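You operate a simulated robot arm through the tools that you are given. There is no shell and no other tool. Be economical: measure what you need, move in short steps, check, and stop when the job is done.

You are at the controls of a simulated robot arm. One attempt, no reset.

TASK
Lay the bun in the black bowl, pour the milk over it, add brown sugar.
Fine: the bun on the table; all the milk, one scoop; measuring cup and scoop back; nothing spilt. Set down upright: side stand measuring cup.

It is judged by the outcome, as a careful person would: the job done as asked, and still so three seconds after it is handed in. It fails if anything else is knocked over, pushed out of place, dropped, spilled or broken.

THE ROBOT
A 7-joint arm with a two-finger parallel gripper, fixed in place. Base frame: the origin is at the foot of the arm, x ahead of it, y to its left, z up; the work surface is at about z = 90. Lengths are in cm, angles in rad, forces in N, time in s.
Its first joint turns from -2.304 to 2.304 rad. Payload 3.91 kg.
The tool frame sits at the grasp point between the pads (the TCP): z along the fingers, y along the line on which they close. The tips reach 3 cm beyond it. The gripper opens to 11 cm. The fingers are 2 cm wide and 1 cm thick; the gripper's body (4.8 by 11.2 cm) begins 5.5 cm behind the TCP.
Orientation is that of the tool frame in the base frame, as a unit quaternion [x, y, z, w]. With the fingers straight down and closing along the base's y, the tool's x points along the base's -x, its y along +y and its z along -z.

THE INTERFACE
- The arm moves only by the tool send_rows. Its argument "commands" is a list of rows, each an object of numbers (a shift or turn left out is 0, a gripper value left out holds the last): "hand": the finger opening in cm, from 0 to 11; "dx", "dy", "dz": the shift along the tool's x, y, z in units of 200 mm (1.0 is 200 mm); "wx", "wy", "wz": the turn, a rotation vector about the tool's x, y, z in units of 180 degrees (1.0 is 180 degrees). In form: [{"hand": .., "dx": .., "dy": .., "dz": .., "wx": .., "wy": .., "wz": ..}, ...]. A call has 1 to 10 rows; each row is the pose to reach, as a shift and turn from the pose commanded when the call began, along the tool's axes at that moment. A call with a number of a shift or a turn outside -1 to 1 is refused whole. A row lasts 0.2 s, in which the tool goes at most 5 cm and 0.15 rad; a call with a longer step from one row to the next is refused whole, and so is a gripper value outside its range. A pose out of reach is approached as far as the arm can. The call stops where the force on the tool passes 40 N (or 10 N more than at its start, if that is more) or the arm is blocked; 0.2 s more then pass. Each finger travels about 10.8 cm/s and halts on what it meets, pressing with about 44 N; the grip force reading is that of the motor and also rises with nothing between the fingers. The clock runs only during rows and for 0.2 s after the last one: add rows that repeat a pose to give the fingers time. The reply holds the time, the measured pose of the TCP, the force on the tool along the base axes, the opening and the grip force, in the units named above and with some noise, with the torque about the TCP (base axes, N m) and any sound that the robot's microphone picked up.
- Cameras (640 x 400 px; columns grow to the right, rows downward): "scene" is fixed at [5.1, 49.91, 165.07]; the picture's right is [0.30, -0.95, 0.00], its down [-0.87, -0.28, -0.41] and it looks along [0.39, 0.13, -0.91] (base axes); focal length 321 px, centre (320, 200). "wrist" rides on the gripper at [7.2, 1.7, -10.3] in the tool frame; the picture's right is [-0.23, 0.97, 0.00], its down [-0.76, -0.18, -0.62] and it looks along [-0.61, -0.14, 0.78] (tool axes); focal length 222 px, centre (320, 200). There is no depth. A picture from a camera that has moved, and an enlarged one, comes with that camera's place and axes in the base frame and with its lens.
- get_image(camera): a new picture of that camera. The clock stands still meanwhile.
- close_up(camera, box): a new picture of the part [left, top, right, bottom] of that camera's present view, enlarged. The clock stands still meanwhile.
- job_done(): hands the job in; it is judged then, once.

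Work in short steps. Places have to be worked out from the pictures, the camera data and where the tool is seen: move nearer, look again, correct. Check each grasp and each placing, and mend what went wrong. You have 120 turns and 84 pictures in all, those below and enlarged ones among them. Open the gripper and draw the arm clear of the work before you hand the job in, unless the task says otherwise; then end with one line.

The tools are called after "Request:" by a JSON object that holds its "name" and its "arguments". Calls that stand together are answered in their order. send_rows: Moves the arm, as the interface text tells. Its arguments: {"type":"object","properties":{"commands":{"type":"array","items":{"type":"object","properties":{"hand":{"type":"number"},"dx":{"type":"number"},"dy":{"type":"number"},"dz":{"type":"number"},"wx":{"type":"number"},"wy":{"type":"number"},"wz":{"type":"number"}}}}},"required":["commands"]} The other tools are called the same way: get_image (camera) takes a picture; close_up (camera, box) takes an enlarged picture of a part of a camera's view; job_done () hands the job in.

At the start:

```text
clock: 0.0
tool_pos: [26.81, 60.56, 134.49]
tool_rot: [0.0, 1.0, 0.0, 0.0]
contact_force: [-0.1, -0.1, 0.7]
ft_torque: [0.02, 0.02, -0.01]
finger_gap: 10.99
grasp_force: 0.1
```

scene: 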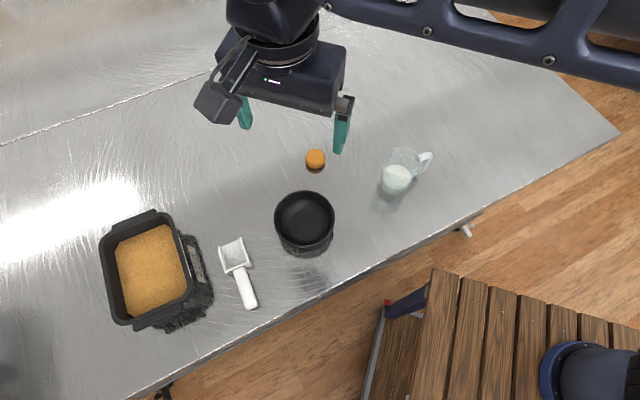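
wrist: 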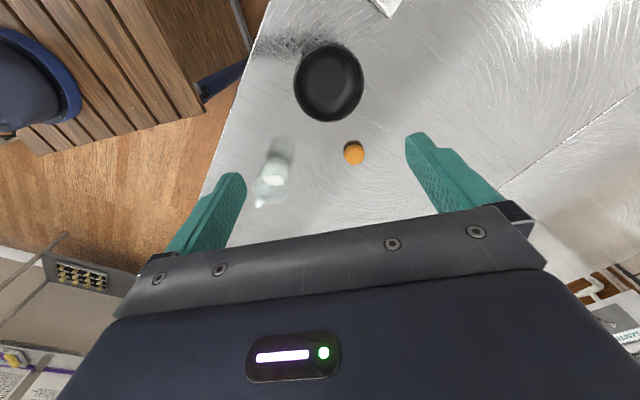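

I'll look more closely at the objects before moving.

Request:
{"name": "close_up", "arguments": {"camera": "scene", "box": [260, 120, 460, 260]}}

Request:
{"name": "close_up", "arguments": {"camera": "scene", "box": [80, 190, 280, 340]}}

Request:
{"name": "close_up", "arguments": {"camera": "scene", "box": [340, 200, 640, 400]}}

```text
2.86 times, centred on (360, 190) of scene
camera zoom: at [5.1, 49.91, 165.07], right [0.3, -0.95, 0.0], down [-0.87, -0.28, -0.41], along [0.39, 0.13, -0.91], focal length 916 px, centre (206, 229)
```

zoom: 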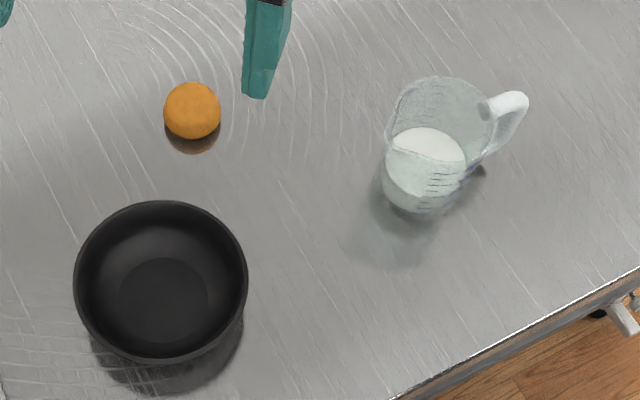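

```text
2.67 times, centred on (180, 265) of scene
camera zoom: at [5.1, 49.91, 165.07], right [0.3, -0.95, 0.0], down [-0.87, -0.28, -0.41], along [0.39, 0.13, -0.91], focal length 855 px, centre (693, 27)
```

zoom: 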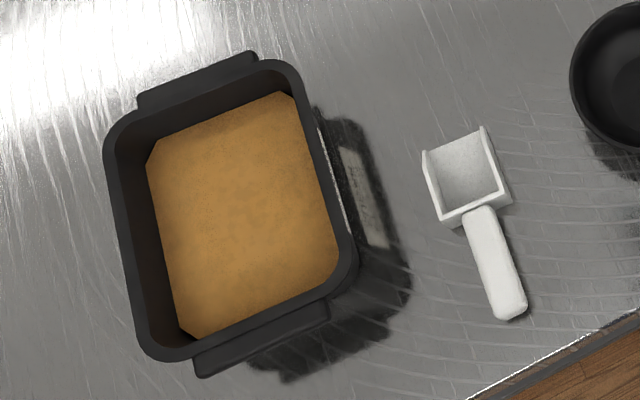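

```text
2.00 times, centred on (490, 300) of scene
camera zoom: at [5.1, 49.91, 165.07], right [0.3, -0.95, 0.0], down [-0.87, -0.28, -0.41], along [0.39, 0.13, -0.91], focal length 642 px, centre (-20, 0)
```

zoom: 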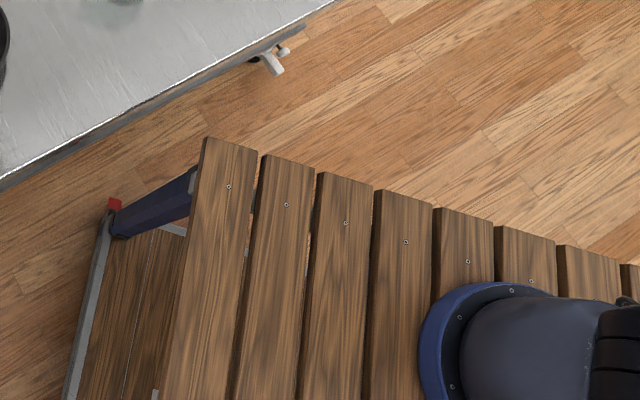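

I see no obvious "side stand" yet. I'll enlarge the wrist view's corners, where something shows beyond the table.

Request:
{"name": "close_up", "arguments": {"camera": "wrist", "box": [0, 200, 200, 400]}}

Request:
{"name": "close_up", "arguments": {"camera": "wrist", "box": [500, 220, 640, 370]}}

```text
2.00 times, centred on (100, 300) of wrist
camera zoom: at [19.49, 62.37, 144.73], right [0.23, 0.97, 0.0], down [0.76, -0.18, 0.62], along [0.61, -0.14, -0.78], focal length 444 px, centre (760, 0)
```

zoom: 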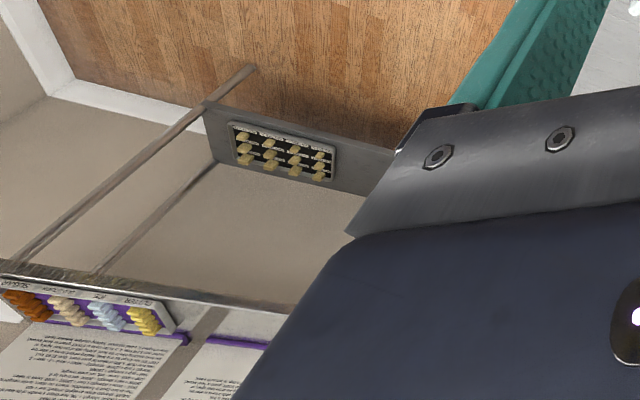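

```text
2.67 times, centred on (570, 295) of wrist
camera zoom: at [19.49, 62.37, 144.73], right [0.23, 0.97, 0.0], down [0.76, -0.18, 0.62], along [0.61, -0.14, -0.78], focal length 592 px, centre (-347, -53)
```

zoom: 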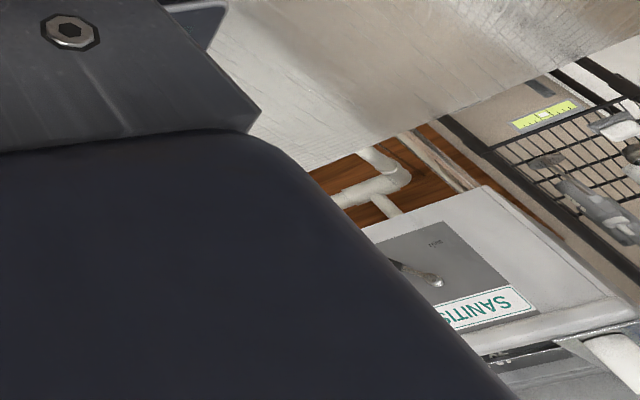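

The bun is about 5 cm wide, at roughly (47.3, 65.2). I'll move above it and look again, and check the rest of the room for a stand.

Request:
{"name": "send_rows", "arguments": {"commands": [{"hand": 11, "dx": -0.16, "dy": 0.038, "dz": 0.16}, {"dx": -0.32, "dy": 0.076, "dz": 0.32}, {"dx": -0.48, "dy": 0.115, "dz": 0.48}, {"dx": -0.64, "dy": 0.153, "dz": 0.64}, {"dx": -0.8, "dy": 0.19, "dz": 0.8}, {"dx": -0.95, "dy": 0.23, "dz": 0.95}, {"dx": -1.0, "dy": 0.23, "dz": 1.0}]}}

Request:
{"name": "get_image", "arguments": {"camera": "wrist"}}

Request:
{"name": "get_image", "arguments": {"camera": "scene"}}

```text
clock: 1.6
tool_pos: [46.73, 65.41, 114.5]
tool_rot: [0.0, 1.0, 0.0, -0.001]
contact_force: [0.3, -0.4, -0.7]
ft_torque: [0.01, -0.01, -0.02]
finger_gap: 11.0
grasp_force: 0.1
```

```text
76 pictures are left
camera wrist: at [39.46, 67.06, 124.75], right [0.23, 0.97, 0.0], down [0.76, -0.18, 0.62], along [0.61, -0.14, -0.78], focal length 222 px, centre (320, 200)
```

wrist: 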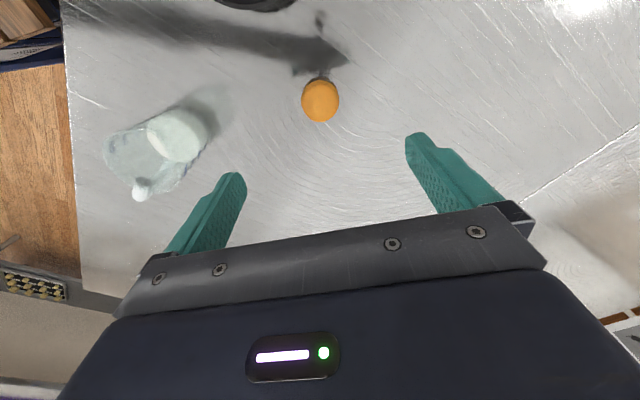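

```text
75 pictures are left
```

scene: 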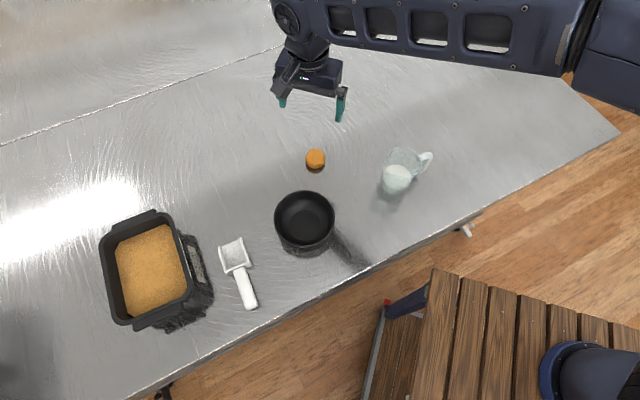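

The wrist view puts the bun at about (47.6, 65.2). I'll descend over it.

Request:
{"name": "send_rows", "arguments": {"commands": [{"hand": 9, "dx": -0.045, "dy": -0.01, "dz": 0.2}, {"dx": -0.045, "dy": -0.01, "dz": 0.4}, {"dx": -0.045, "dy": -0.01, "dz": 0.6}, {"dx": -0.045, "dy": -0.01, "dz": 0.8}, {"dx": -0.045, "dy": -0.01, "dz": 0.95}, {"dx": -0.045, "dy": -0.01, "dz": 1.0}]}}

Request:
{"name": "get_image", "arguments": {"camera": "wrist"}}

```text
clock: 3.0
tool_pos: [47.6, 65.05, 94.45]
tool_rot: [0.0, 1.0, -0.001, -0.001]
contact_force: [0.0, -0.5, -0.2]
ft_torque: [0.0, 0.05, -0.02]
finger_gap: 9.0
grasp_force: 0.0
```

```text
74 pictures are left
camera wrist: at [40.41, 66.81, 104.67], right [0.23, 0.97, 0.0], down [0.76, -0.18, 0.62], along [0.61, -0.14, -0.78], focal length 222 px, centre (320, 200)
```

wrist: 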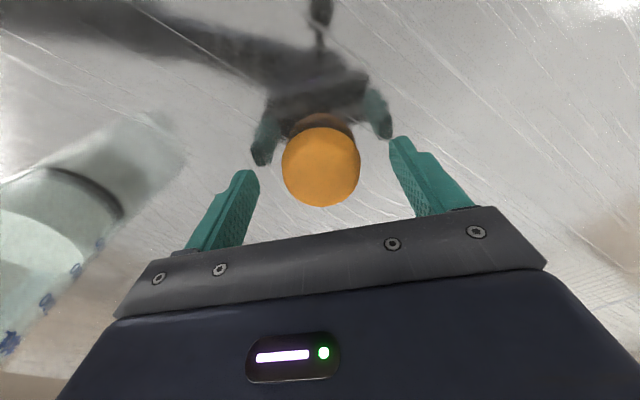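

The bun is centred between the fingers. I'll lower 0.9 cm and close gently.

Request:
{"name": "send_rows", "arguments": {"commands": [{"dz": 0.045}, {"hand": 4.4, "dz": 0.045}, {"hand": 4.4, "dz": 0.045}, {"dz": 0.045}, {"dz": 0.045}]}}

```text
clock: 4.2
tool_pos: [47.73, 64.99, 93.39]
tool_rot: [0.001, 1.0, 0.0, -0.001]
contact_force: [0.5, -0.8, -0.2]
ft_torque: [-0.03, -0.03, -0.04]
finger_gap: 5.23
grasp_force: 44.2
```

The bun is held at 5.2 cm. I'll lift it and carry it over the bowl, centred at about (29.5, 61.9).

Request:
{"name": "send_rows", "arguments": {"commands": [{"dz": -0.2}, {"dz": -0.4}, {"dz": -0.6}, {"dz": -0.7, "dx": 0.15, "dy": -0.03}, {"dz": -0.7, "dx": 0.35, "dy": -0.06}, {"dz": -0.7, "dx": 0.55, "dy": -0.1}, {"dz": -0.7, "dx": 0.75, "dy": -0.13}, {"dz": -0.7, "dx": 0.905, "dy": -0.155}, {"dz": -0.7, "dx": 0.905, "dy": -0.155}]}}

Request:
{"name": "get_image", "arguments": {"camera": "wrist"}}

Request:
{"name": "get_image", "arguments": {"camera": "scene"}}

```text
clock: 6.2
tool_pos: [29.62, 61.77, 107.56]
tool_rot: [-0.001, 1.0, 0.0, 0.001]
contact_force: [0.0, 0.1, -1.1]
ft_torque: [-0.01, -0.01, 0.0]
finger_gap: 5.22
grasp_force: 43.7
```

```text
73 pictures are left
camera wrist: at [22.28, 63.62, 117.79], right [0.23, 0.97, 0.0], down [0.76, -0.18, 0.62], along [0.61, -0.14, -0.78], focal length 222 px, centre (320, 200)
```

wrist: 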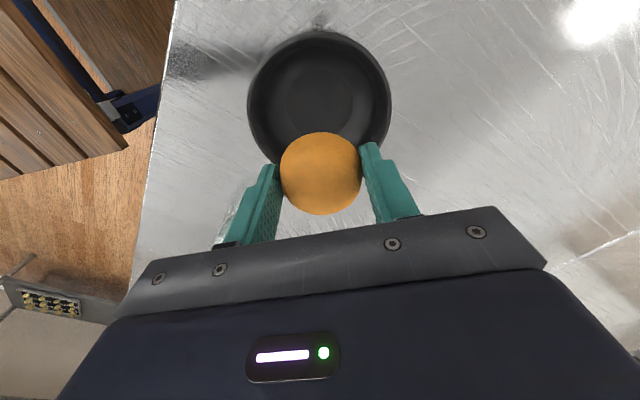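

```text
72 pictures are left
```

scene: 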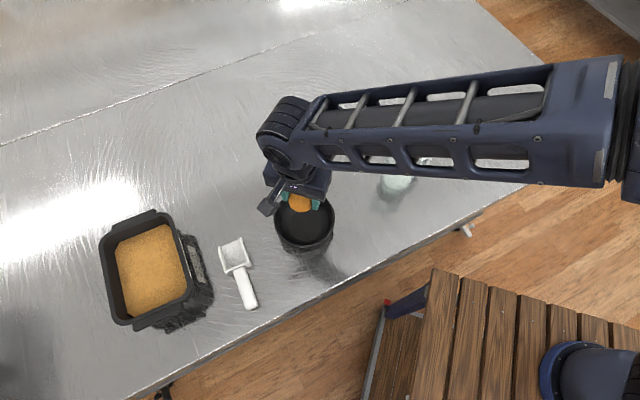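

The wrist view puts the bowl centre near (28.7, 62.1). I'll correct for that, lower and release gently inside.

Request:
{"name": "send_rows", "arguments": {"commands": [{"dx": 0.045, "dy": 0.015, "dz": 0.1}, {"dx": 0.045, "dy": 0.015, "dz": 0.25}, {"dx": 0.045, "dy": 0.015, "dz": 0.4}, {"dx": 0.045, "dy": 0.015, "dz": 0.52}, {"dx": 0.045, "dy": 0.015, "dz": 0.6}, {"dx": 0.045, "dy": 0.015, "dz": 0.63}]}}

Request:
{"name": "get_image", "arguments": {"camera": "wrist"}}

```text
clock: 7.6
tool_pos: [28.59, 62.32, 94.98]
tool_rot: [0.0, 1.0, 0.0, 0.001]
contact_force: [0.6, -0.4, -0.3]
ft_torque: [0.01, 0.03, 0.04]
finger_gap: 5.27
grasp_force: 43.6
```

```text
71 pictures are left
camera wrist: at [21.37, 64.05, 105.18], right [0.23, 0.97, 0.0], down [0.76, -0.18, 0.62], along [0.61, -0.14, -0.78], focal length 222 px, centre (320, 200)
```

wrist: 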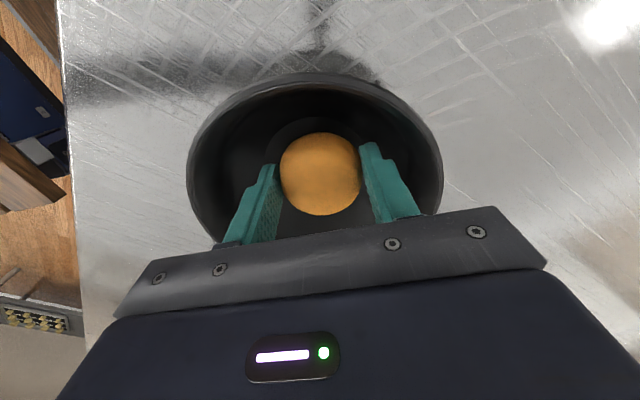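

It's well centred. I'll go down 0.6 cm more, open slightly, and rise.

Request:
{"name": "send_rows", "arguments": {"commands": [{"dz": 0.03}, {"dz": 0.03, "hand": 6.4}, {"dz": 0.03}, {"dz": 0.03}, {"dz": -0.1}, {"dz": -0.3}, {"dz": -0.5}, {"dz": -0.7}, {"dz": -0.85}]}}

Request:
{"name": "get_image", "arguments": {"camera": "wrist"}}

```text
clock: 9.6
tool_pos: [28.63, 62.16, 111.95]
tool_rot: [0.0, 1.0, 0.001, -0.001]
contact_force: [0.1, 0.3, -0.2]
ft_torque: [-0.07, 0.02, 0.02]
finger_gap: 6.42
grasp_force: 0.1
```

```text
70 pictures are left
camera wrist: at [21.35, 64.0, 122.21], right [0.23, 0.97, 0.0], down [0.76, -0.18, 0.62], along [0.61, -0.14, -0.78], focal length 222 px, centre (320, 200)
```

wrist: 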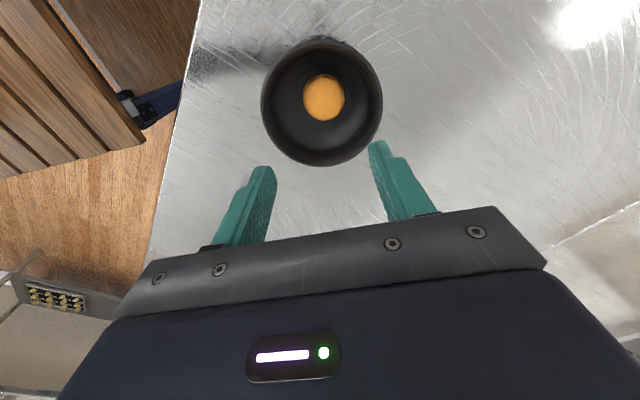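

The bun rests in the bowl. Next is the milk cup. I plan to grip its body from the base side with the tool pitched about 25° below horizontal, pointing along +x, so the handle sits on the far side. I'll move to a standoff while tilting.

Request:
{"name": "send_rows", "arguments": {"commands": [{"hand": 11, "dx": -0.02, "dy": -0.1, "dz": -0.1, "wy": -0.045}, {"dx": -0.04, "dy": -0.2, "dz": -0.15, "wy": -0.09}, {"dx": -0.06, "dy": -0.32, "dz": -0.15, "wy": -0.135}, {"dx": -0.08, "dy": -0.45, "dz": -0.15, "wy": -0.18}, {"dx": -0.1, "dy": -0.58, "dz": -0.15, "wy": -0.225}, {"dx": -0.12, "dy": -0.7, "dz": -0.15, "wy": -0.27}, {"dx": -0.14, "dy": -0.82, "dz": -0.15, "wy": -0.315}, {"dx": -0.15, "dy": -0.93, "dz": -0.15, "wy": -0.361}]}}

Request:
{"name": "get_image", "arguments": {"camera": "wrist"}}

Request:
{"name": "get_image", "arguments": {"camera": "scene"}}

```text
clock: 11.4
tool_pos: [31.68, 43.61, 114.94]
tool_rot: [0.0, 0.843, 0.001, 0.538]
contact_force: [-0.4, -0.1, -0.3]
ft_torque: [-0.01, 0.03, -0.01]
finger_gap: 11.01
grasp_force: 0.0
```

```text
69 pictures are left
camera wrist: at [19.19, 45.32, 112.65], right [0.09, 0.97, 0.21], down [-0.24, -0.18, 0.95], along [0.96, -0.14, 0.22], focal length 222 px, centre (320, 200)
```

wrist: 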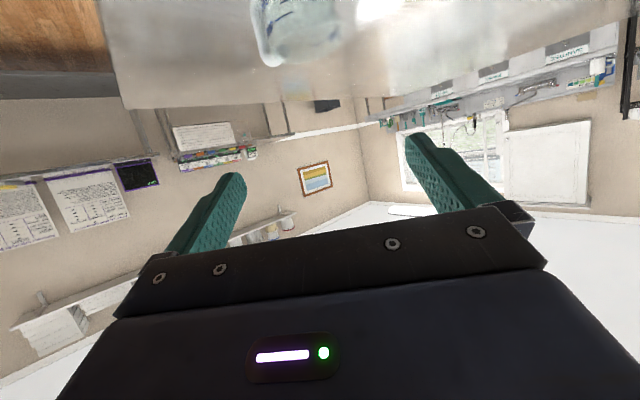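

```text
68 pictures are left
```

scene: 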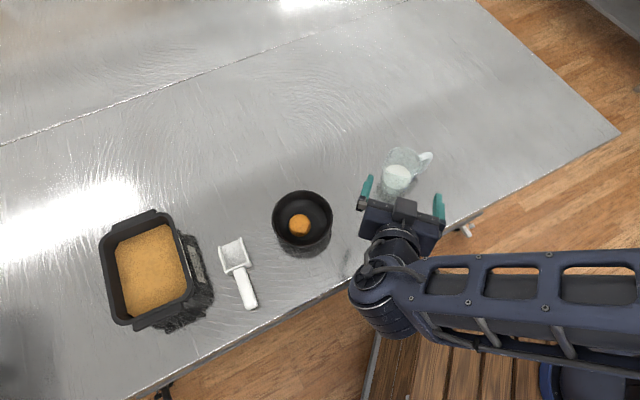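

The arm reaches this pose well. I'll take a sharp view of the cup and handle to set the grasp.

Request:
{"name": "close_up", "arguments": {"camera": "scene", "box": [350, 130, 450, 210]}}

Request:
{"name": "close_up", "arguments": {"camera": "wrist", "box": [220, 0, 400, 110]}}

```text
5.00 times, centred on (400, 170) of scene
camera zoom: at [5.1, 49.91, 165.07], right [0.3, -0.95, 0.0], down [-0.87, -0.28, -0.41], along [0.39, 0.13, -0.91], focal length 1604 px, centre (-80, 350)
```

zoom: 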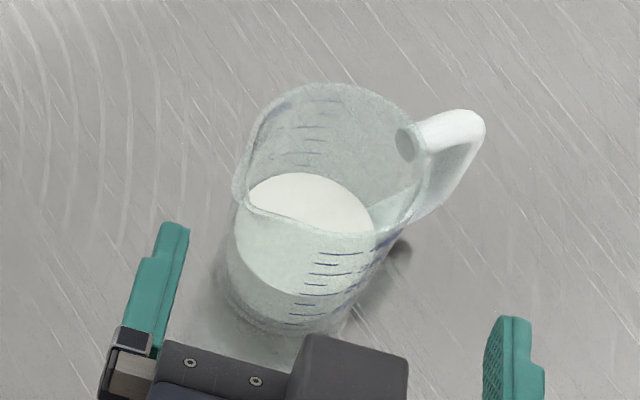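

```text
3.56 times, centred on (310, 55) of wrist
camera zoom: at [19.19, 45.32, 112.65], right [0.09, 0.97, 0.21], down [-0.24, -0.18, 0.95], along [0.96, -0.14, 0.22], focal length 790 px, centre (356, 716)
```

zoom: 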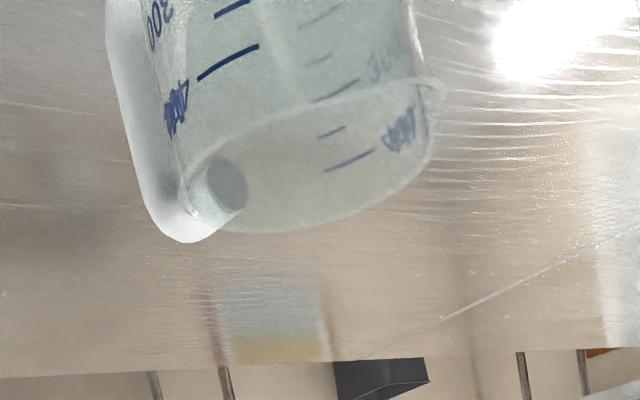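

I estimate the cup axis at (47.6, 43.8), with its rim at z≈101 and the handle at azimuth about −50°. I'll yaw the tool −12° for handle clearance and descend to a standoff about 13 cm short of the cup.

Request:
{"name": "send_rows", "arguments": {"commands": [{"dx": 0.148, "dy": 0.031, "dz": 0.094, "wx": 0.02, "wz": 0.0094}, {"dx": 0.297, "dy": 0.062, "dz": 0.187, "wx": 0.04, "wz": 0.0188}, {"dx": 0.445, "dy": 0.093, "dz": 0.281, "wx": 0.0604, "wz": 0.0282}, {"dx": 0.594, "dy": 0.124, "dz": 0.374, "wx": 0.0604, "wz": 0.0282}, {"dx": 0.7, "dy": 0.146, "dz": 0.442, "wx": 0.0604, "wz": 0.0282}, {"dx": 0.742, "dy": 0.155, "dz": 0.468, "wx": 0.0604, "wz": 0.0282}]}}

Request:
{"name": "get_image", "arguments": {"camera": "wrist"}}

Request:
{"name": "get_image", "arguments": {"camera": "scene"}}

```text
clock: 12.8
tool_pos: [33.94, 46.69, 97.54]
tool_rot: [0.089, 0.839, -0.057, 0.534]
contact_force: [0.1, -0.3, -0.4]
ft_torque: [0.01, -0.03, -0.03]
finger_gap: 10.99
grasp_force: 0.1
```

```text
65 pictures are left
camera wrist: at [21.99, 51.02, 95.27], right [0.3, 0.93, 0.21], down [-0.27, -0.12, 0.95], along [0.91, -0.34, 0.22], focal length 222 px, centre (320, 200)
```

wrist: 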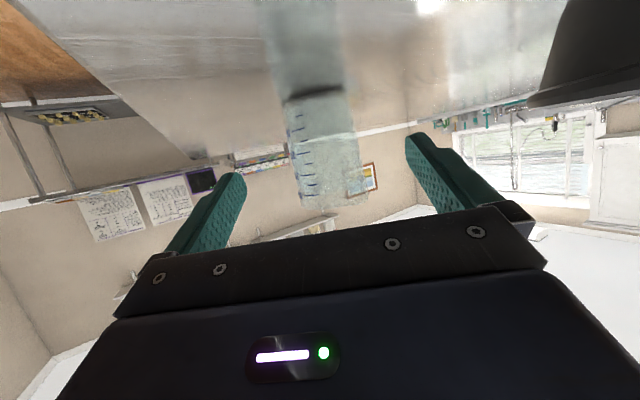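

```text
64 pictures are left
```

scene: 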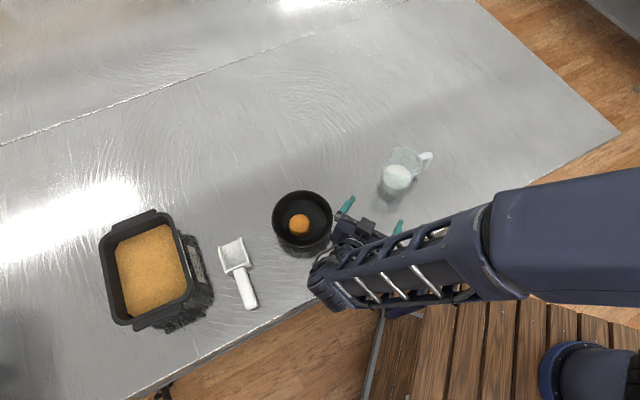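

The cup is ahead and slightly right of centre. I'll approach 7 cm with a small lateral shift and check.

Request:
{"name": "send_rows", "arguments": {"commands": [{"dx": -0.074, "dy": -0.02, "dz": 0.1586}, {"dx": -0.111, "dy": -0.02, "dz": 0.238}, {"dx": -0.148, "dy": -0.02, "dz": 0.317}]}}

Request:
{"name": "get_image", "arguments": {"camera": "wrist"}}

Request:
{"name": "close_up", "arguments": {"camera": "scene", "box": [340, 130, 460, 230]}}

```text
clock: 13.6
tool_pos: [40.69, 44.96, 97.54]
tool_rot: [0.088, 0.838, -0.055, 0.535]
contact_force: [-0.3, 0.5, -0.3]
ft_torque: [0.0, 0.0, 0.0]
finger_gap: 10.99
grasp_force: 0.1
```

```text
63 pictures are left
camera wrist: at [28.8, 49.18, 95.3], right [0.3, 0.93, 0.21], down [-0.27, -0.12, 0.95], along [0.92, -0.34, 0.22], focal length 222 px, centre (320, 200)
```

wrist: 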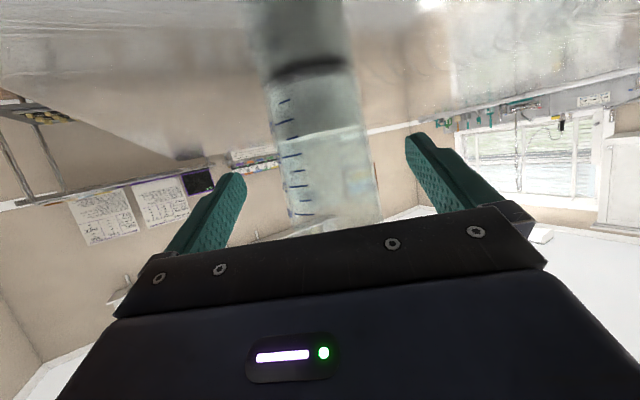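

```text
4.00 times, centred on (400, 180) of scene
camera zoom: at [5.1, 49.91, 165.07], right [0.3, -0.95, 0.0], down [-0.87, -0.28, -0.41], along [0.39, 0.13, -0.91], focal length 1283 px, centre (0, 280)
```

zoom: 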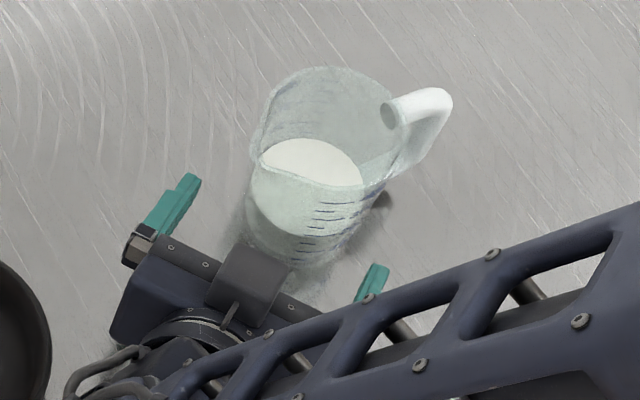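

The cup is centred on the tool axis. I'll advance 6 cm and look before closing.

Request:
{"name": "send_rows", "arguments": {"commands": [{"dx": -0.042, "dz": 0.09}, {"dx": -0.085, "dz": 0.181}, {"dx": -0.127, "dz": 0.272}, {"dx": -0.127, "dz": 0.272}]}}

Request:
{"name": "close_up", "arguments": {"camera": "scene", "box": [340, 130, 460, 230]}}

Request:
{"name": "get_image", "arguments": {"camera": "wrist"}}

```text
clock: 14.6
tool_pos: [46.56, 43.68, 97.65]
tool_rot: [0.087, 0.839, -0.055, 0.534]
contact_force: [0.8, 0.2, -0.7]
ft_torque: [-0.01, -0.03, 0.01]
finger_gap: 11.0
grasp_force: 0.1
```

```text
4.00 times, centred on (400, 180) of scene
camera zoom: at [5.1, 49.91, 165.07], right [0.3, -0.95, 0.0], down [-0.87, -0.28, -0.41], along [0.39, 0.13, -0.91], focal length 1283 px, centre (0, 280)
```

zoom: 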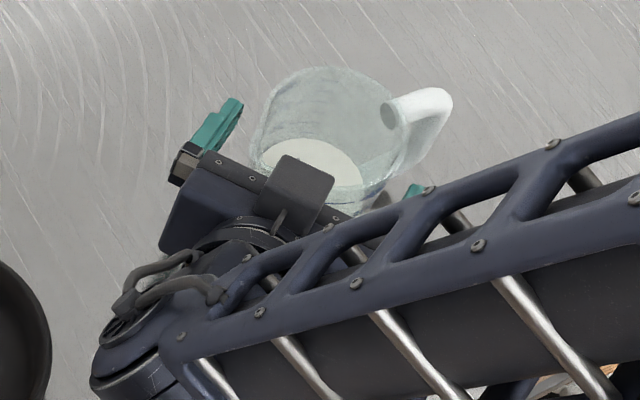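

```text
60 pictures are left
camera wrist: at [34.73, 47.98, 95.36], right [0.3, 0.93, 0.21], down [-0.27, -0.12, 0.95], along [0.91, -0.34, 0.22], focal length 222 px, centre (320, 200)
```

wrist: 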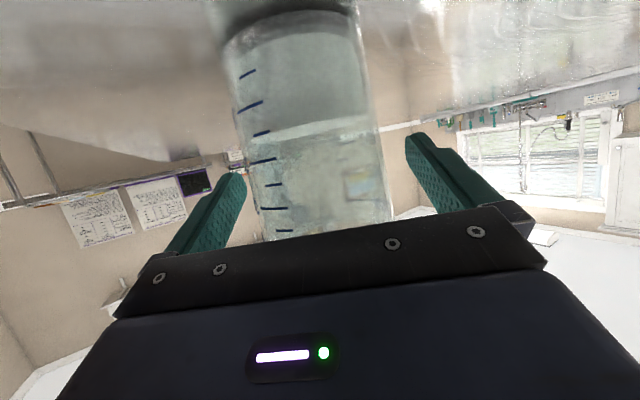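

The fingers straddle the cup evenly, with the handle clear. Closing.

Request:
{"name": "send_rows", "arguments": {"commands": [{"hand": 9.5}, {"hand": 8.5}, {"hand": 7}, {"hand": 6}, {"hand": 6}, {"hand": 6}]}}

Request:
{"name": "close_up", "arguments": {"camera": "scene", "box": [340, 130, 460, 230]}}

```text
clock: 16.0
tool_pos: [46.63, 43.83, 97.61]
tool_rot: [0.089, 0.839, -0.056, 0.534]
contact_force: [0.1, -1.4, 1.2]
ft_torque: [0.05, -0.06, -0.04]
finger_gap: 7.72
grasp_force: 43.8
```

```text
4.00 times, centred on (400, 180) of scene
camera zoom: at [5.1, 49.91, 165.07], right [0.3, -0.95, 0.0], down [-0.87, -0.28, -0.41], along [0.39, 0.13, -0.91], focal length 1283 px, centre (0, 280)
```

zoom: 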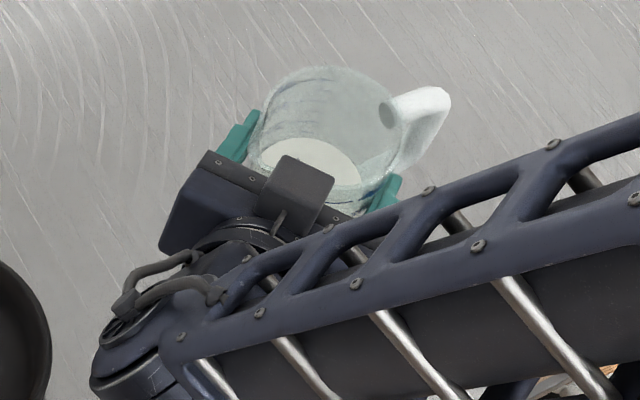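

Gripped at 7.7 cm. I'll lift it slowly and straight up by 10 cm.

Request:
{"name": "send_rows", "arguments": {"commands": [{"dx": -0.045, "dz": -0.021}, {"dx": -0.113, "dz": -0.053}, {"dx": -0.204, "dz": -0.095}, {"dx": -0.294, "dz": -0.137}, {"dx": -0.385, "dz": -0.18}, {"dx": -0.44, "dz": -0.205}, {"dx": -0.453, "dz": -0.2115}]}}

Request:
{"name": "get_image", "arguments": {"camera": "scene"}}

Request:
{"name": "get_image", "arguments": {"camera": "wrist"}}

```text
clock: 17.6
tool_pos: [46.47, 43.75, 107.53]
tool_rot: [0.089, 0.838, -0.056, 0.535]
contact_force: [-0.4, 0.1, -2.2]
ft_torque: [0.01, 0.05, 0.05]
finger_gap: 7.72
grasp_force: 43.6
```

```text
58 pictures are left
```

scene: 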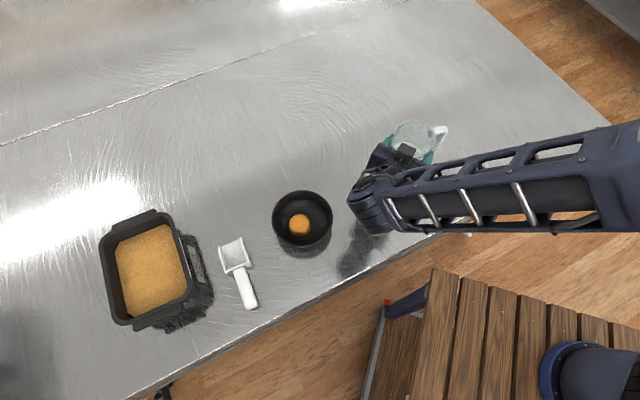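

```text
57 pictures are left
camera wrist: at [34.64, 47.93, 105.32], right [0.3, 0.93, 0.21], down [-0.27, -0.12, 0.95], along [0.91, -0.34, 0.22], focal length 222 px, centre (320, 200)
```

wrist: 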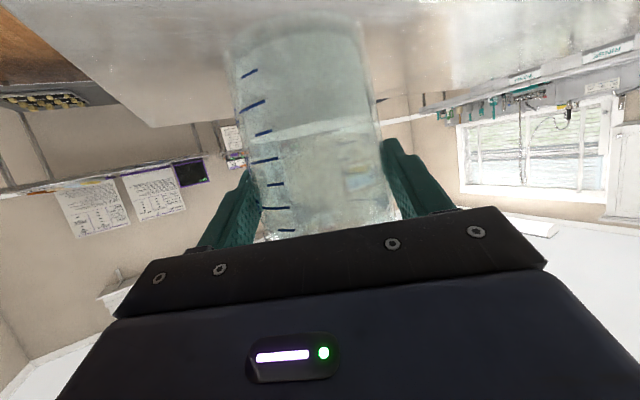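

The cup is upright and holding. I'll carry it level to the pour position beside the bowl (C≈(28.8, 62.3)), with the TCP about 4 cm short along the pour direction.

Request:
{"name": "send_rows", "arguments": {"commands": [{"dx": 0.02, "dy": 0.026, "dz": -0.048}, {"dx": 0.067, "dy": 0.079, "dz": -0.144}, {"dx": 0.125, "dy": 0.147, "dz": -0.268}, {"dx": 0.188, "dy": 0.22, "dz": -0.402}, {"dx": 0.25, "dy": 0.293, "dz": -0.537}, {"dx": 0.313, "dy": 0.367, "dz": -0.671}, {"dx": 0.375, "dy": 0.44, "dz": -0.805}, {"dx": 0.42, "dy": 0.492, "dz": -0.9}, {"dx": 0.44, "dy": 0.516, "dz": -0.943}, {"dx": 0.447, "dy": 0.524, "dz": -0.958}]}}

Request:
{"name": "get_image", "arguments": {"camera": "scene"}}

Request:
{"name": "get_image", "arguments": {"camera": "wrist"}}

```text
clock: 19.8
tool_pos: [27.95, 58.29, 107.57]
tool_rot: [0.088, 0.839, -0.056, 0.535]
contact_force: [0.6, -0.2, -1.7]
ft_torque: [0.02, 0.05, 0.0]
finger_gap: 7.73
grasp_force: 44.5
```

```text
56 pictures are left
```

scene: 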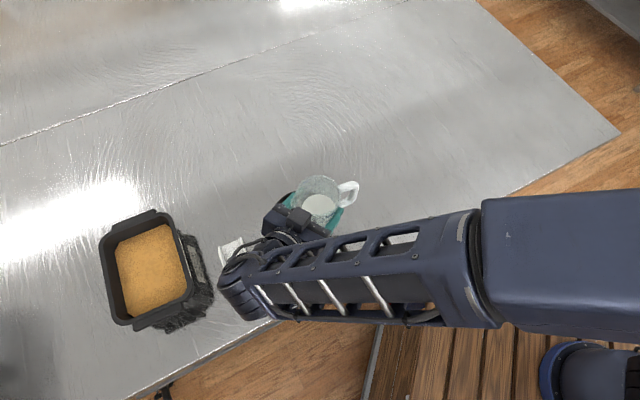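

```text
55 pictures are left
camera wrist: at [16.18, 62.56, 105.33], right [0.3, 0.93, 0.21], down [-0.27, -0.12, 0.95], along [0.91, -0.34, 0.22], focal length 222 px, centre (320, 200)
```

wrist: 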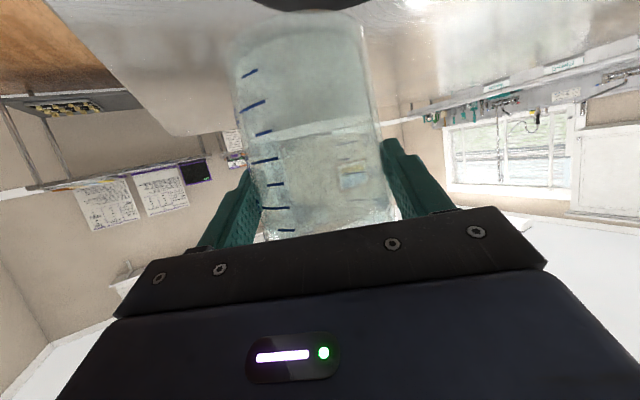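

Over the bowl and upright. I'll begin tilting toward the bowl, to 40° while lowering 3 cm, which stays short of the pour point.

Request:
{"name": "send_rows", "arguments": {"commands": [{"dx": 0.027, "dz": 0.0126, "wx": 0.0188, "wz": -0.0403}, {"dx": 0.054, "dz": 0.025, "wx": 0.0376, "wz": -0.0805}, {"dx": 0.082, "dz": 0.038, "wx": 0.0564, "wz": -0.1208}, {"dx": 0.109, "dz": 0.05, "wx": 0.0752, "wz": -0.161}, {"dx": 0.136, "dz": 0.063, "wx": 0.094, "wz": -0.2013}]}}

Request:
{"name": "get_image", "arguments": {"camera": "wrist"}}

Request:
{"name": "close_up", "arguments": {"camera": "scene", "box": [200, 140, 400, 280]}}

```text
clock: 21.0
tool_pos: [27.89, 58.31, 104.59]
tool_rot: [-0.1, 0.807, -0.34, 0.472]
contact_force: [-0.6, -1.0, -1.1]
ft_torque: [0.08, 0.05, -0.02]
finger_gap: 7.75
grasp_force: 44.4
```

```text
54 pictures are left
camera wrist: at [15.78, 60.81, 101.72], right [0.28, 0.84, -0.47], down [-0.14, 0.52, 0.84], along [0.95, -0.17, 0.26], focal length 222 px, centre (320, 200)
```

wrist: 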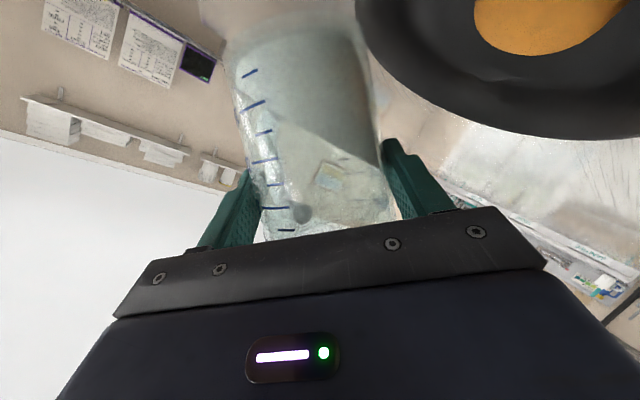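

```text
2.86 times, centred on (300, 210) of scene
camera zoom: at [5.1, 49.91, 165.07], right [0.3, -0.95, 0.0], down [-0.87, -0.28, -0.41], along [0.39, 0.13, -0.91], focal length 916 px, centre (377, 171)
```

zoom: 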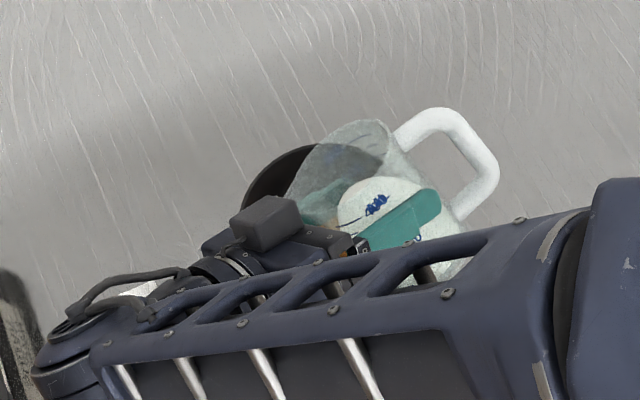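

The milk is still in the cup and the lip is over the bowl. I'll continue tilting slowly to about 60°, shifting back slightly.

Request:
{"name": "send_rows", "arguments": {"commands": [{"dx": 0.008, "dy": -0.01, "dz": 0.0036, "wx": 0.0081, "wz": -0.0173}, {"dx": 0.016, "dy": -0.02, "dz": 0.0072, "wx": 0.0162, "wz": -0.0346}, {"dx": 0.0233, "dy": -0.0306, "dz": 0.0109, "wx": 0.0243, "wz": -0.0519}, {"dx": 0.0233, "dy": -0.0306, "dz": 0.0109, "wx": 0.0324, "wz": -0.0692}, {"dx": 0.0233, "dy": -0.0306, "dz": 0.0109, "wx": 0.0405, "wz": -0.0865}, {"dx": 0.0233, "dy": -0.0306, "dz": 0.0109, "wx": 0.0486, "wz": -0.1038}]}}

Request:
{"name": "get_image", "arguments": {"camera": "wrist"}}

Request:
{"name": "close_up", "arguments": {"camera": "scene", "box": [200, 140, 400, 280]}}

```text
clock: 22.4
tool_pos: [27.72, 57.41, 104.51]
tool_rot: [-0.194, 0.753, -0.471, 0.417]
contact_force: [0.0, 0.0, -2.2]
ft_torque: [0.07, 0.0, 0.0]
finger_gap: 7.73
grasp_force: 44.2
```

```text
52 pictures are left
camera wrist: at [15.43, 59.12, 101.95], right [0.23, 0.62, -0.75], down [-0.08, 0.78, 0.62], along [0.97, -0.08, 0.23], focal length 222 px, centre (320, 200)
```

wrist: 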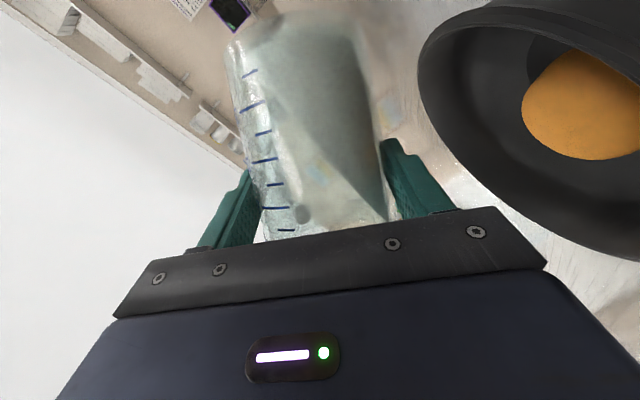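

```text
2.86 times, centred on (300, 210) of scene
camera zoom: at [5.1, 49.91, 165.07], right [0.3, -0.95, 0.0], down [-0.87, -0.28, -0.41], along [0.39, 0.13, -0.91], focal length 916 px, centre (377, 171)
```

zoom: 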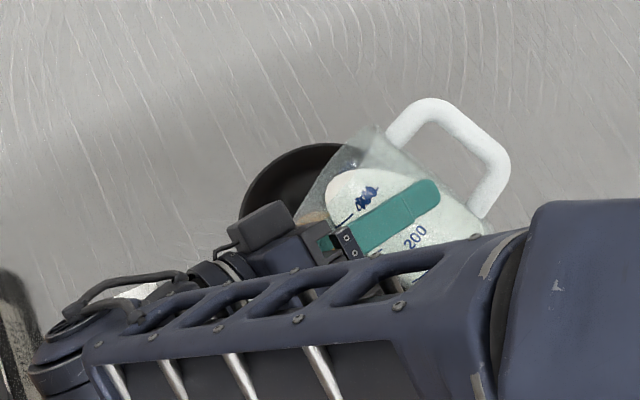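

No spill, and the lip is over the bowl's centre. I'll continue slowly to about 80°, with a pause.

Request:
{"name": "send_rows", "arguments": {"commands": [{"wx": 0.0061, "wz": -0.013}, {"wx": 0.0122, "wz": -0.026}, {"wx": 0.0183, "wz": -0.039}, {"wx": 0.0244, "wz": -0.052}, {"wx": 0.0305, "wz": -0.065}, {"wx": 0.0366, "wz": -0.078}, {"wx": 0.0427, "wz": -0.091}, {"wx": 0.0427, "wz": -0.091}, {"wx": 0.0427, "wz": -0.091}]}}

Request:
{"name": "get_image", "arguments": {"camera": "wrist"}}

Request:
{"name": "close_up", "arguments": {"camera": "scene", "box": [200, 140, 400, 280]}}

```text
clock: 24.4
tool_pos: [27.92, 57.56, 104.54]
tool_rot: [-0.27, 0.684, -0.575, 0.357]
contact_force: [0.6, -0.4, -2.2]
ft_torque: [0.06, 0.05, -0.03]
finger_gap: 7.74
grasp_force: 43.9
```

```text
50 pictures are left
camera wrist: at [15.31, 58.4, 102.39], right [0.18, 0.36, -0.91], down [-0.05, 0.93, 0.36], along [0.98, -0.02, 0.18], focal length 222 px, centre (320, 200)
```

wrist: 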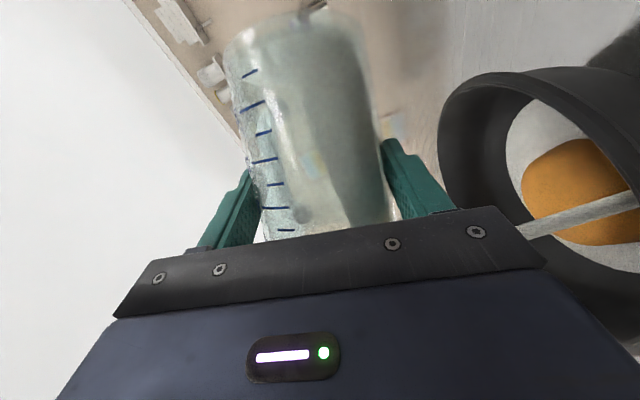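

```text
2.86 times, centred on (300, 210) of scene
camera zoom: at [5.1, 49.91, 165.07], right [0.3, -0.95, 0.0], down [-0.87, -0.28, -0.41], along [0.39, 0.13, -0.91], focal length 916 px, centre (377, 171)
```

zoom: 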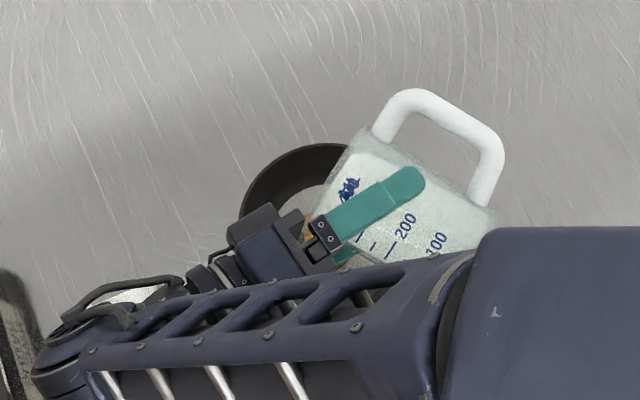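

The stream falls onto the bun in the middle of the bowl. I'll keep going gradually.

Request:
{"name": "send_rows", "arguments": {"commands": [{}, {}, {"wx": 0.0061, "wz": -0.013}, {"wx": 0.0122, "wz": -0.026}, {"wx": 0.0183, "wz": -0.039}, {"wx": 0.0244, "wz": -0.052}, {"wx": 0.0305, "wz": -0.065}, {"wx": 0.0366, "wz": -0.078}, {"wx": 0.0427, "wz": -0.091}, {"wx": 0.0427, "wz": -0.091}]}}

Request:
{"name": "get_image", "arguments": {"camera": "wrist"}}

```text
clock: 26.6
tool_pos: [27.84, 57.56, 104.49]
tool_rot: [0.341, -0.598, 0.665, -0.289]
contact_force: [-1.0, -0.4, -1.8]
ft_torque: [0.05, 0.06, 0.02]
finger_gap: 7.74
grasp_force: 43.4
```

```text
48 pictures are left
camera wrist: at [15.17, 57.87, 103.01], right [0.11, 0.07, -0.99], down [-0.04, 1.0, 0.06], along [0.99, 0.03, 0.12], focal length 222 px, centre (320, 200)
```

wrist: 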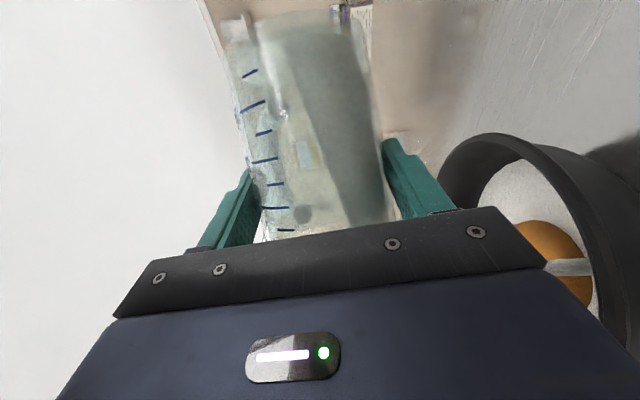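

It's still streaming onto the bun. I'll tilt on to about 117° while shifting 1 cm toward the bowl.

Request:
{"name": "send_rows", "arguments": {"commands": [{}, {"dx": -0.006, "dz": -0.003, "wx": 0.0061, "wz": -0.013}, {"dx": -0.013, "dz": -0.006, "wx": 0.0122, "wz": -0.026}, {"dx": -0.02, "dz": -0.009, "wx": 0.0183, "wz": -0.039}, {"dx": -0.026, "dz": -0.012, "wx": 0.0244, "wz": -0.052}, {"dx": -0.033, "dz": -0.015, "wx": 0.0305, "wz": -0.065}, {"dx": -0.039, "dz": -0.018, "wx": 0.0366, "wz": -0.078}, {"dx": -0.045, "dy": -0.006, "dz": -0.021, "wx": 0.0427, "wz": -0.091}, {"dx": -0.045, "dy": -0.006, "dz": -0.021, "wx": 0.0427, "wz": -0.091}, {"dx": -0.045, "dy": -0.006, "dz": -0.021, "wx": 0.0427, "wz": -0.091}]}}

Request:
{"name": "get_image", "arguments": {"camera": "wrist"}}

Request:
{"name": "close_up", "arguments": {"camera": "scene", "box": [200, 140, 400, 280]}}

```text
clock: 28.8
tool_pos: [28.02, 58.48, 104.59]
tool_rot: [0.402, -0.499, 0.738, -0.213]
contact_force: [0.0, -0.1, -1.8]
ft_torque: [0.05, 0.02, 0.02]
finger_gap: 7.75
grasp_force: 44.1
```

```text
47 pictures are left
camera wrist: at [15.3, 58.51, 103.85], right [0.05, -0.24, -0.97], down [-0.04, 0.97, -0.24], along [1.0, 0.05, 0.04], focal length 222 px, centre (320, 200)
```

wrist: 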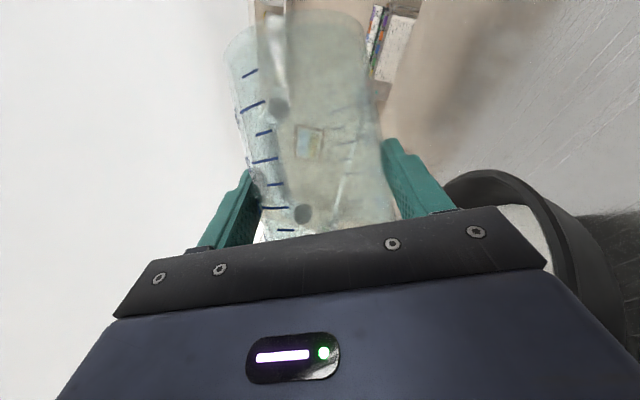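

```text
2.86 times, centred on (300, 210) of scene
camera zoom: at [5.1, 49.91, 165.07], right [0.3, -0.95, 0.0], down [-0.87, -0.28, -0.41], along [0.39, 0.13, -0.91], focal length 916 px, centre (377, 171)
```

zoom: 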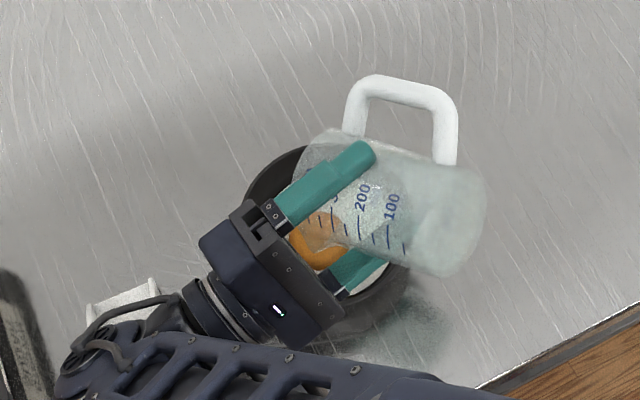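

The cup looks empty. I'll hold with a little more tilt so the last drops fall.

Request:
{"name": "send_rows", "arguments": {"commands": [{"wx": 0.0081, "wz": -0.0173}, {"wx": 0.0162, "wz": -0.0346}, {"wx": 0.0243, "wz": -0.0519}, {"wx": 0.0243, "wz": -0.0519}, {"wx": 0.0243, "wz": -0.0519}, {"wx": 0.0243, "wz": -0.0519}, {"wx": 0.0243, "wz": -0.0519}, {"wx": 0.0243, "wz": -0.0519}, {"wx": 0.0243, "wz": -0.0519}, {"wx": 0.0243, "wz": -0.0519}]}}

Request:
{"name": "close_up", "arguments": {"camera": "scene", "box": [240, 150, 360, 250]}}

```text
clock: 31.0
tool_pos: [27.98, 58.62, 104.5]
tool_rot: [0.433, -0.436, 0.771, -0.169]
contact_force: [0.3, 0.5, -1.1]
ft_torque: [0.01, 0.02, 0.02]
finger_gap: 7.74
grasp_force: 43.9
```

```text
4.00 times, centred on (300, 200) of scene
camera zoom: at [5.1, 49.91, 165.07], right [0.3, -0.95, 0.0], down [-0.87, -0.28, -0.41], along [0.39, 0.13, -0.91], focal length 1283 px, centre (400, 200)
```

zoom: 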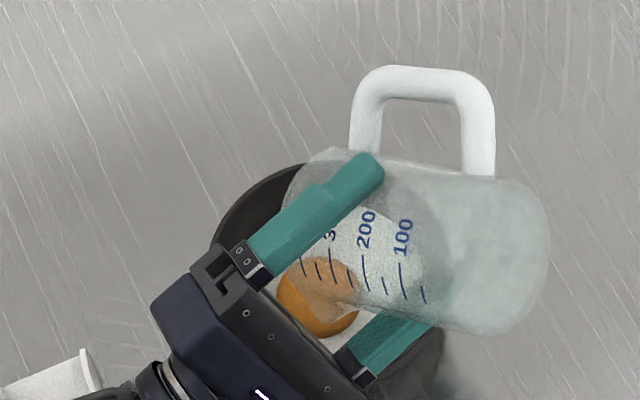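

The cup is drained. I'll rotate it back upright along the same path.

Request:
{"name": "send_rows", "arguments": {"commands": [{"wx": -0.0184, "wz": 0.0394}, {"wx": -0.0368, "wz": 0.0788}, {"wx": -0.0552, "wz": 0.1182}, {"wx": -0.0736, "wz": 0.1576}, {"wx": -0.092, "wz": 0.197}, {"wx": -0.1104, "wz": 0.2364}, {"wx": -0.1288, "wz": 0.2758}, {"wx": -0.1472, "wz": 0.3152}]}}

Request:
{"name": "send_rows", "arguments": {"commands": [{"wx": -0.0184, "wz": 0.0394}, {"wx": -0.0368, "wz": 0.0788}, {"wx": -0.0552, "wz": 0.1182}, {"wx": -0.0736, "wz": 0.1576}, {"wx": -0.092, "wz": 0.197}, {"wx": -0.1104, "wz": 0.2364}, {"wx": -0.1288, "wz": 0.2758}, {"wx": -0.1472, "wz": 0.3153}]}}

Request:
{"name": "get_image", "arguments": {"camera": "wrist"}}

```text
clock: 32.8
tool_pos: [28.06, 58.63, 104.48]
tool_rot: [-0.201, 0.746, -0.483, 0.413]
contact_force: [0.1, 0.8, -2.2]
ft_torque: [0.08, -0.01, 0.0]
finger_gap: 7.69
grasp_force: 44.0
```

```text
clock: 34.6
tool_pos: [28.1, 58.45, 104.52]
tool_rot: [0.09, 0.839, -0.056, 0.535]
contact_force: [-0.6, 0.1, -1.9]
ft_torque: [0.03, 0.03, 0.03]
finger_gap: 7.72
grasp_force: 44.4
```

```text
44 pictures are left
camera wrist: at [16.21, 62.81, 102.26], right [0.3, 0.93, 0.21], down [-0.28, -0.13, 0.95], along [0.91, -0.34, 0.22], focal length 222 px, centre (320, 200)
```

wrist: 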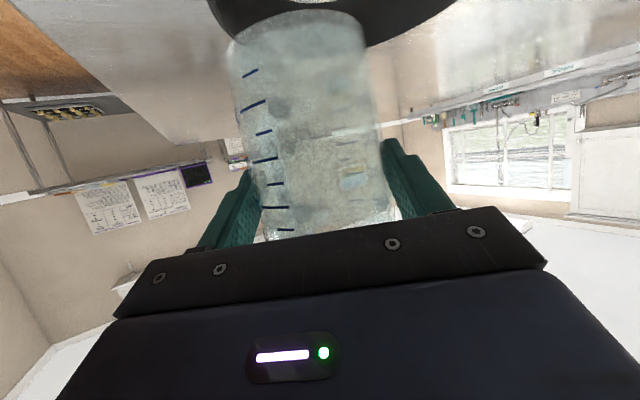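

Upright again. I'll lift a bit and carry the cup back above its original spot.

Request:
{"name": "send_rows", "arguments": {"commands": [{"dx": -0.068, "dz": -0.032}, {"dx": -0.136, "dz": -0.063}, {"dx": -0.18, "dy": -0.053, "dz": 0.033}, {"dx": -0.247, "dy": -0.132, "dz": 0.176}, {"dx": -0.315, "dy": -0.212, "dz": 0.32}, {"dx": -0.382, "dy": -0.291, "dz": 0.464}, {"dx": -0.449, "dy": -0.37, "dz": 0.607}, {"dx": -0.516, "dy": -0.45, "dz": 0.751}, {"dx": -0.565, "dy": -0.508, "dz": 0.857}, {"dx": -0.583, "dy": -0.529, "dz": 0.895}]}}

Request:
{"name": "get_image", "arguments": {"camera": "scene"}}

```text
clock: 36.8
tool_pos: [46.56, 43.87, 107.59]
tool_rot: [0.089, 0.838, -0.056, 0.535]
contact_force: [0.1, 0.0, -1.4]
ft_torque: [0.0, 0.02, -0.02]
finger_gap: 7.73
grasp_force: 43.8
```

```text
43 pictures are left
```

scene: 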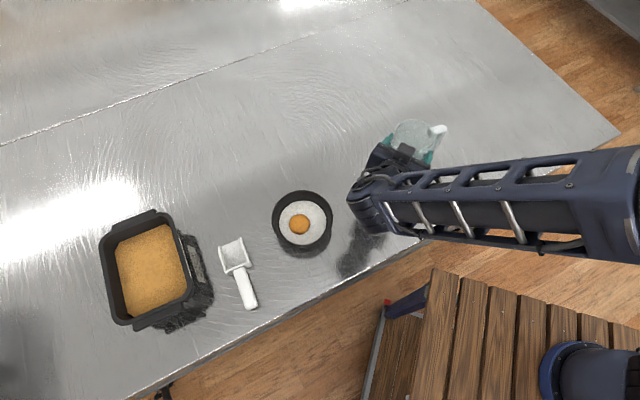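

The milk is in the bowl with none visible outside it. I'll lower the cup to its original height.

Request:
{"name": "send_rows", "arguments": {"commands": [{"dx": 0.08, "dz": 0.037}, {"dx": 0.17, "dz": 0.079}, {"dx": 0.26, "dz": 0.121}, {"dx": 0.35, "dz": 0.163}, {"dx": 0.41, "dz": 0.191}, {"dx": 0.435, "dz": 0.203}, {"dx": 0.444, "dz": 0.207}, {"dx": 0.45, "dz": 0.21}]}}

```text
clock: 38.6
tool_pos: [46.47, 43.72, 97.69]
tool_rot: [0.089, 0.838, -0.056, 0.535]
contact_force: [0.2, 0.4, -1.1]
ft_torque: [-0.01, 0.04, -0.03]
finger_gap: 7.72
grasp_force: 43.8
```

Request:
{"name": "send_rows", "arguments": {"commands": [{"dx": 0.0045, "dz": 0.002}, {"dx": 0.009, "dz": 0.004}, {"dx": 0.009, "dz": 0.004}]}}

```text
clock: 39.4
tool_pos: [46.63, 43.72, 97.68]
tool_rot: [0.089, 0.838, -0.055, 0.536]
contact_force: [-2.5, 0.3, 24.9]
ft_torque: [-0.67, 0.51, -0.07]
finger_gap: 7.72
grasp_force: 43.8
```

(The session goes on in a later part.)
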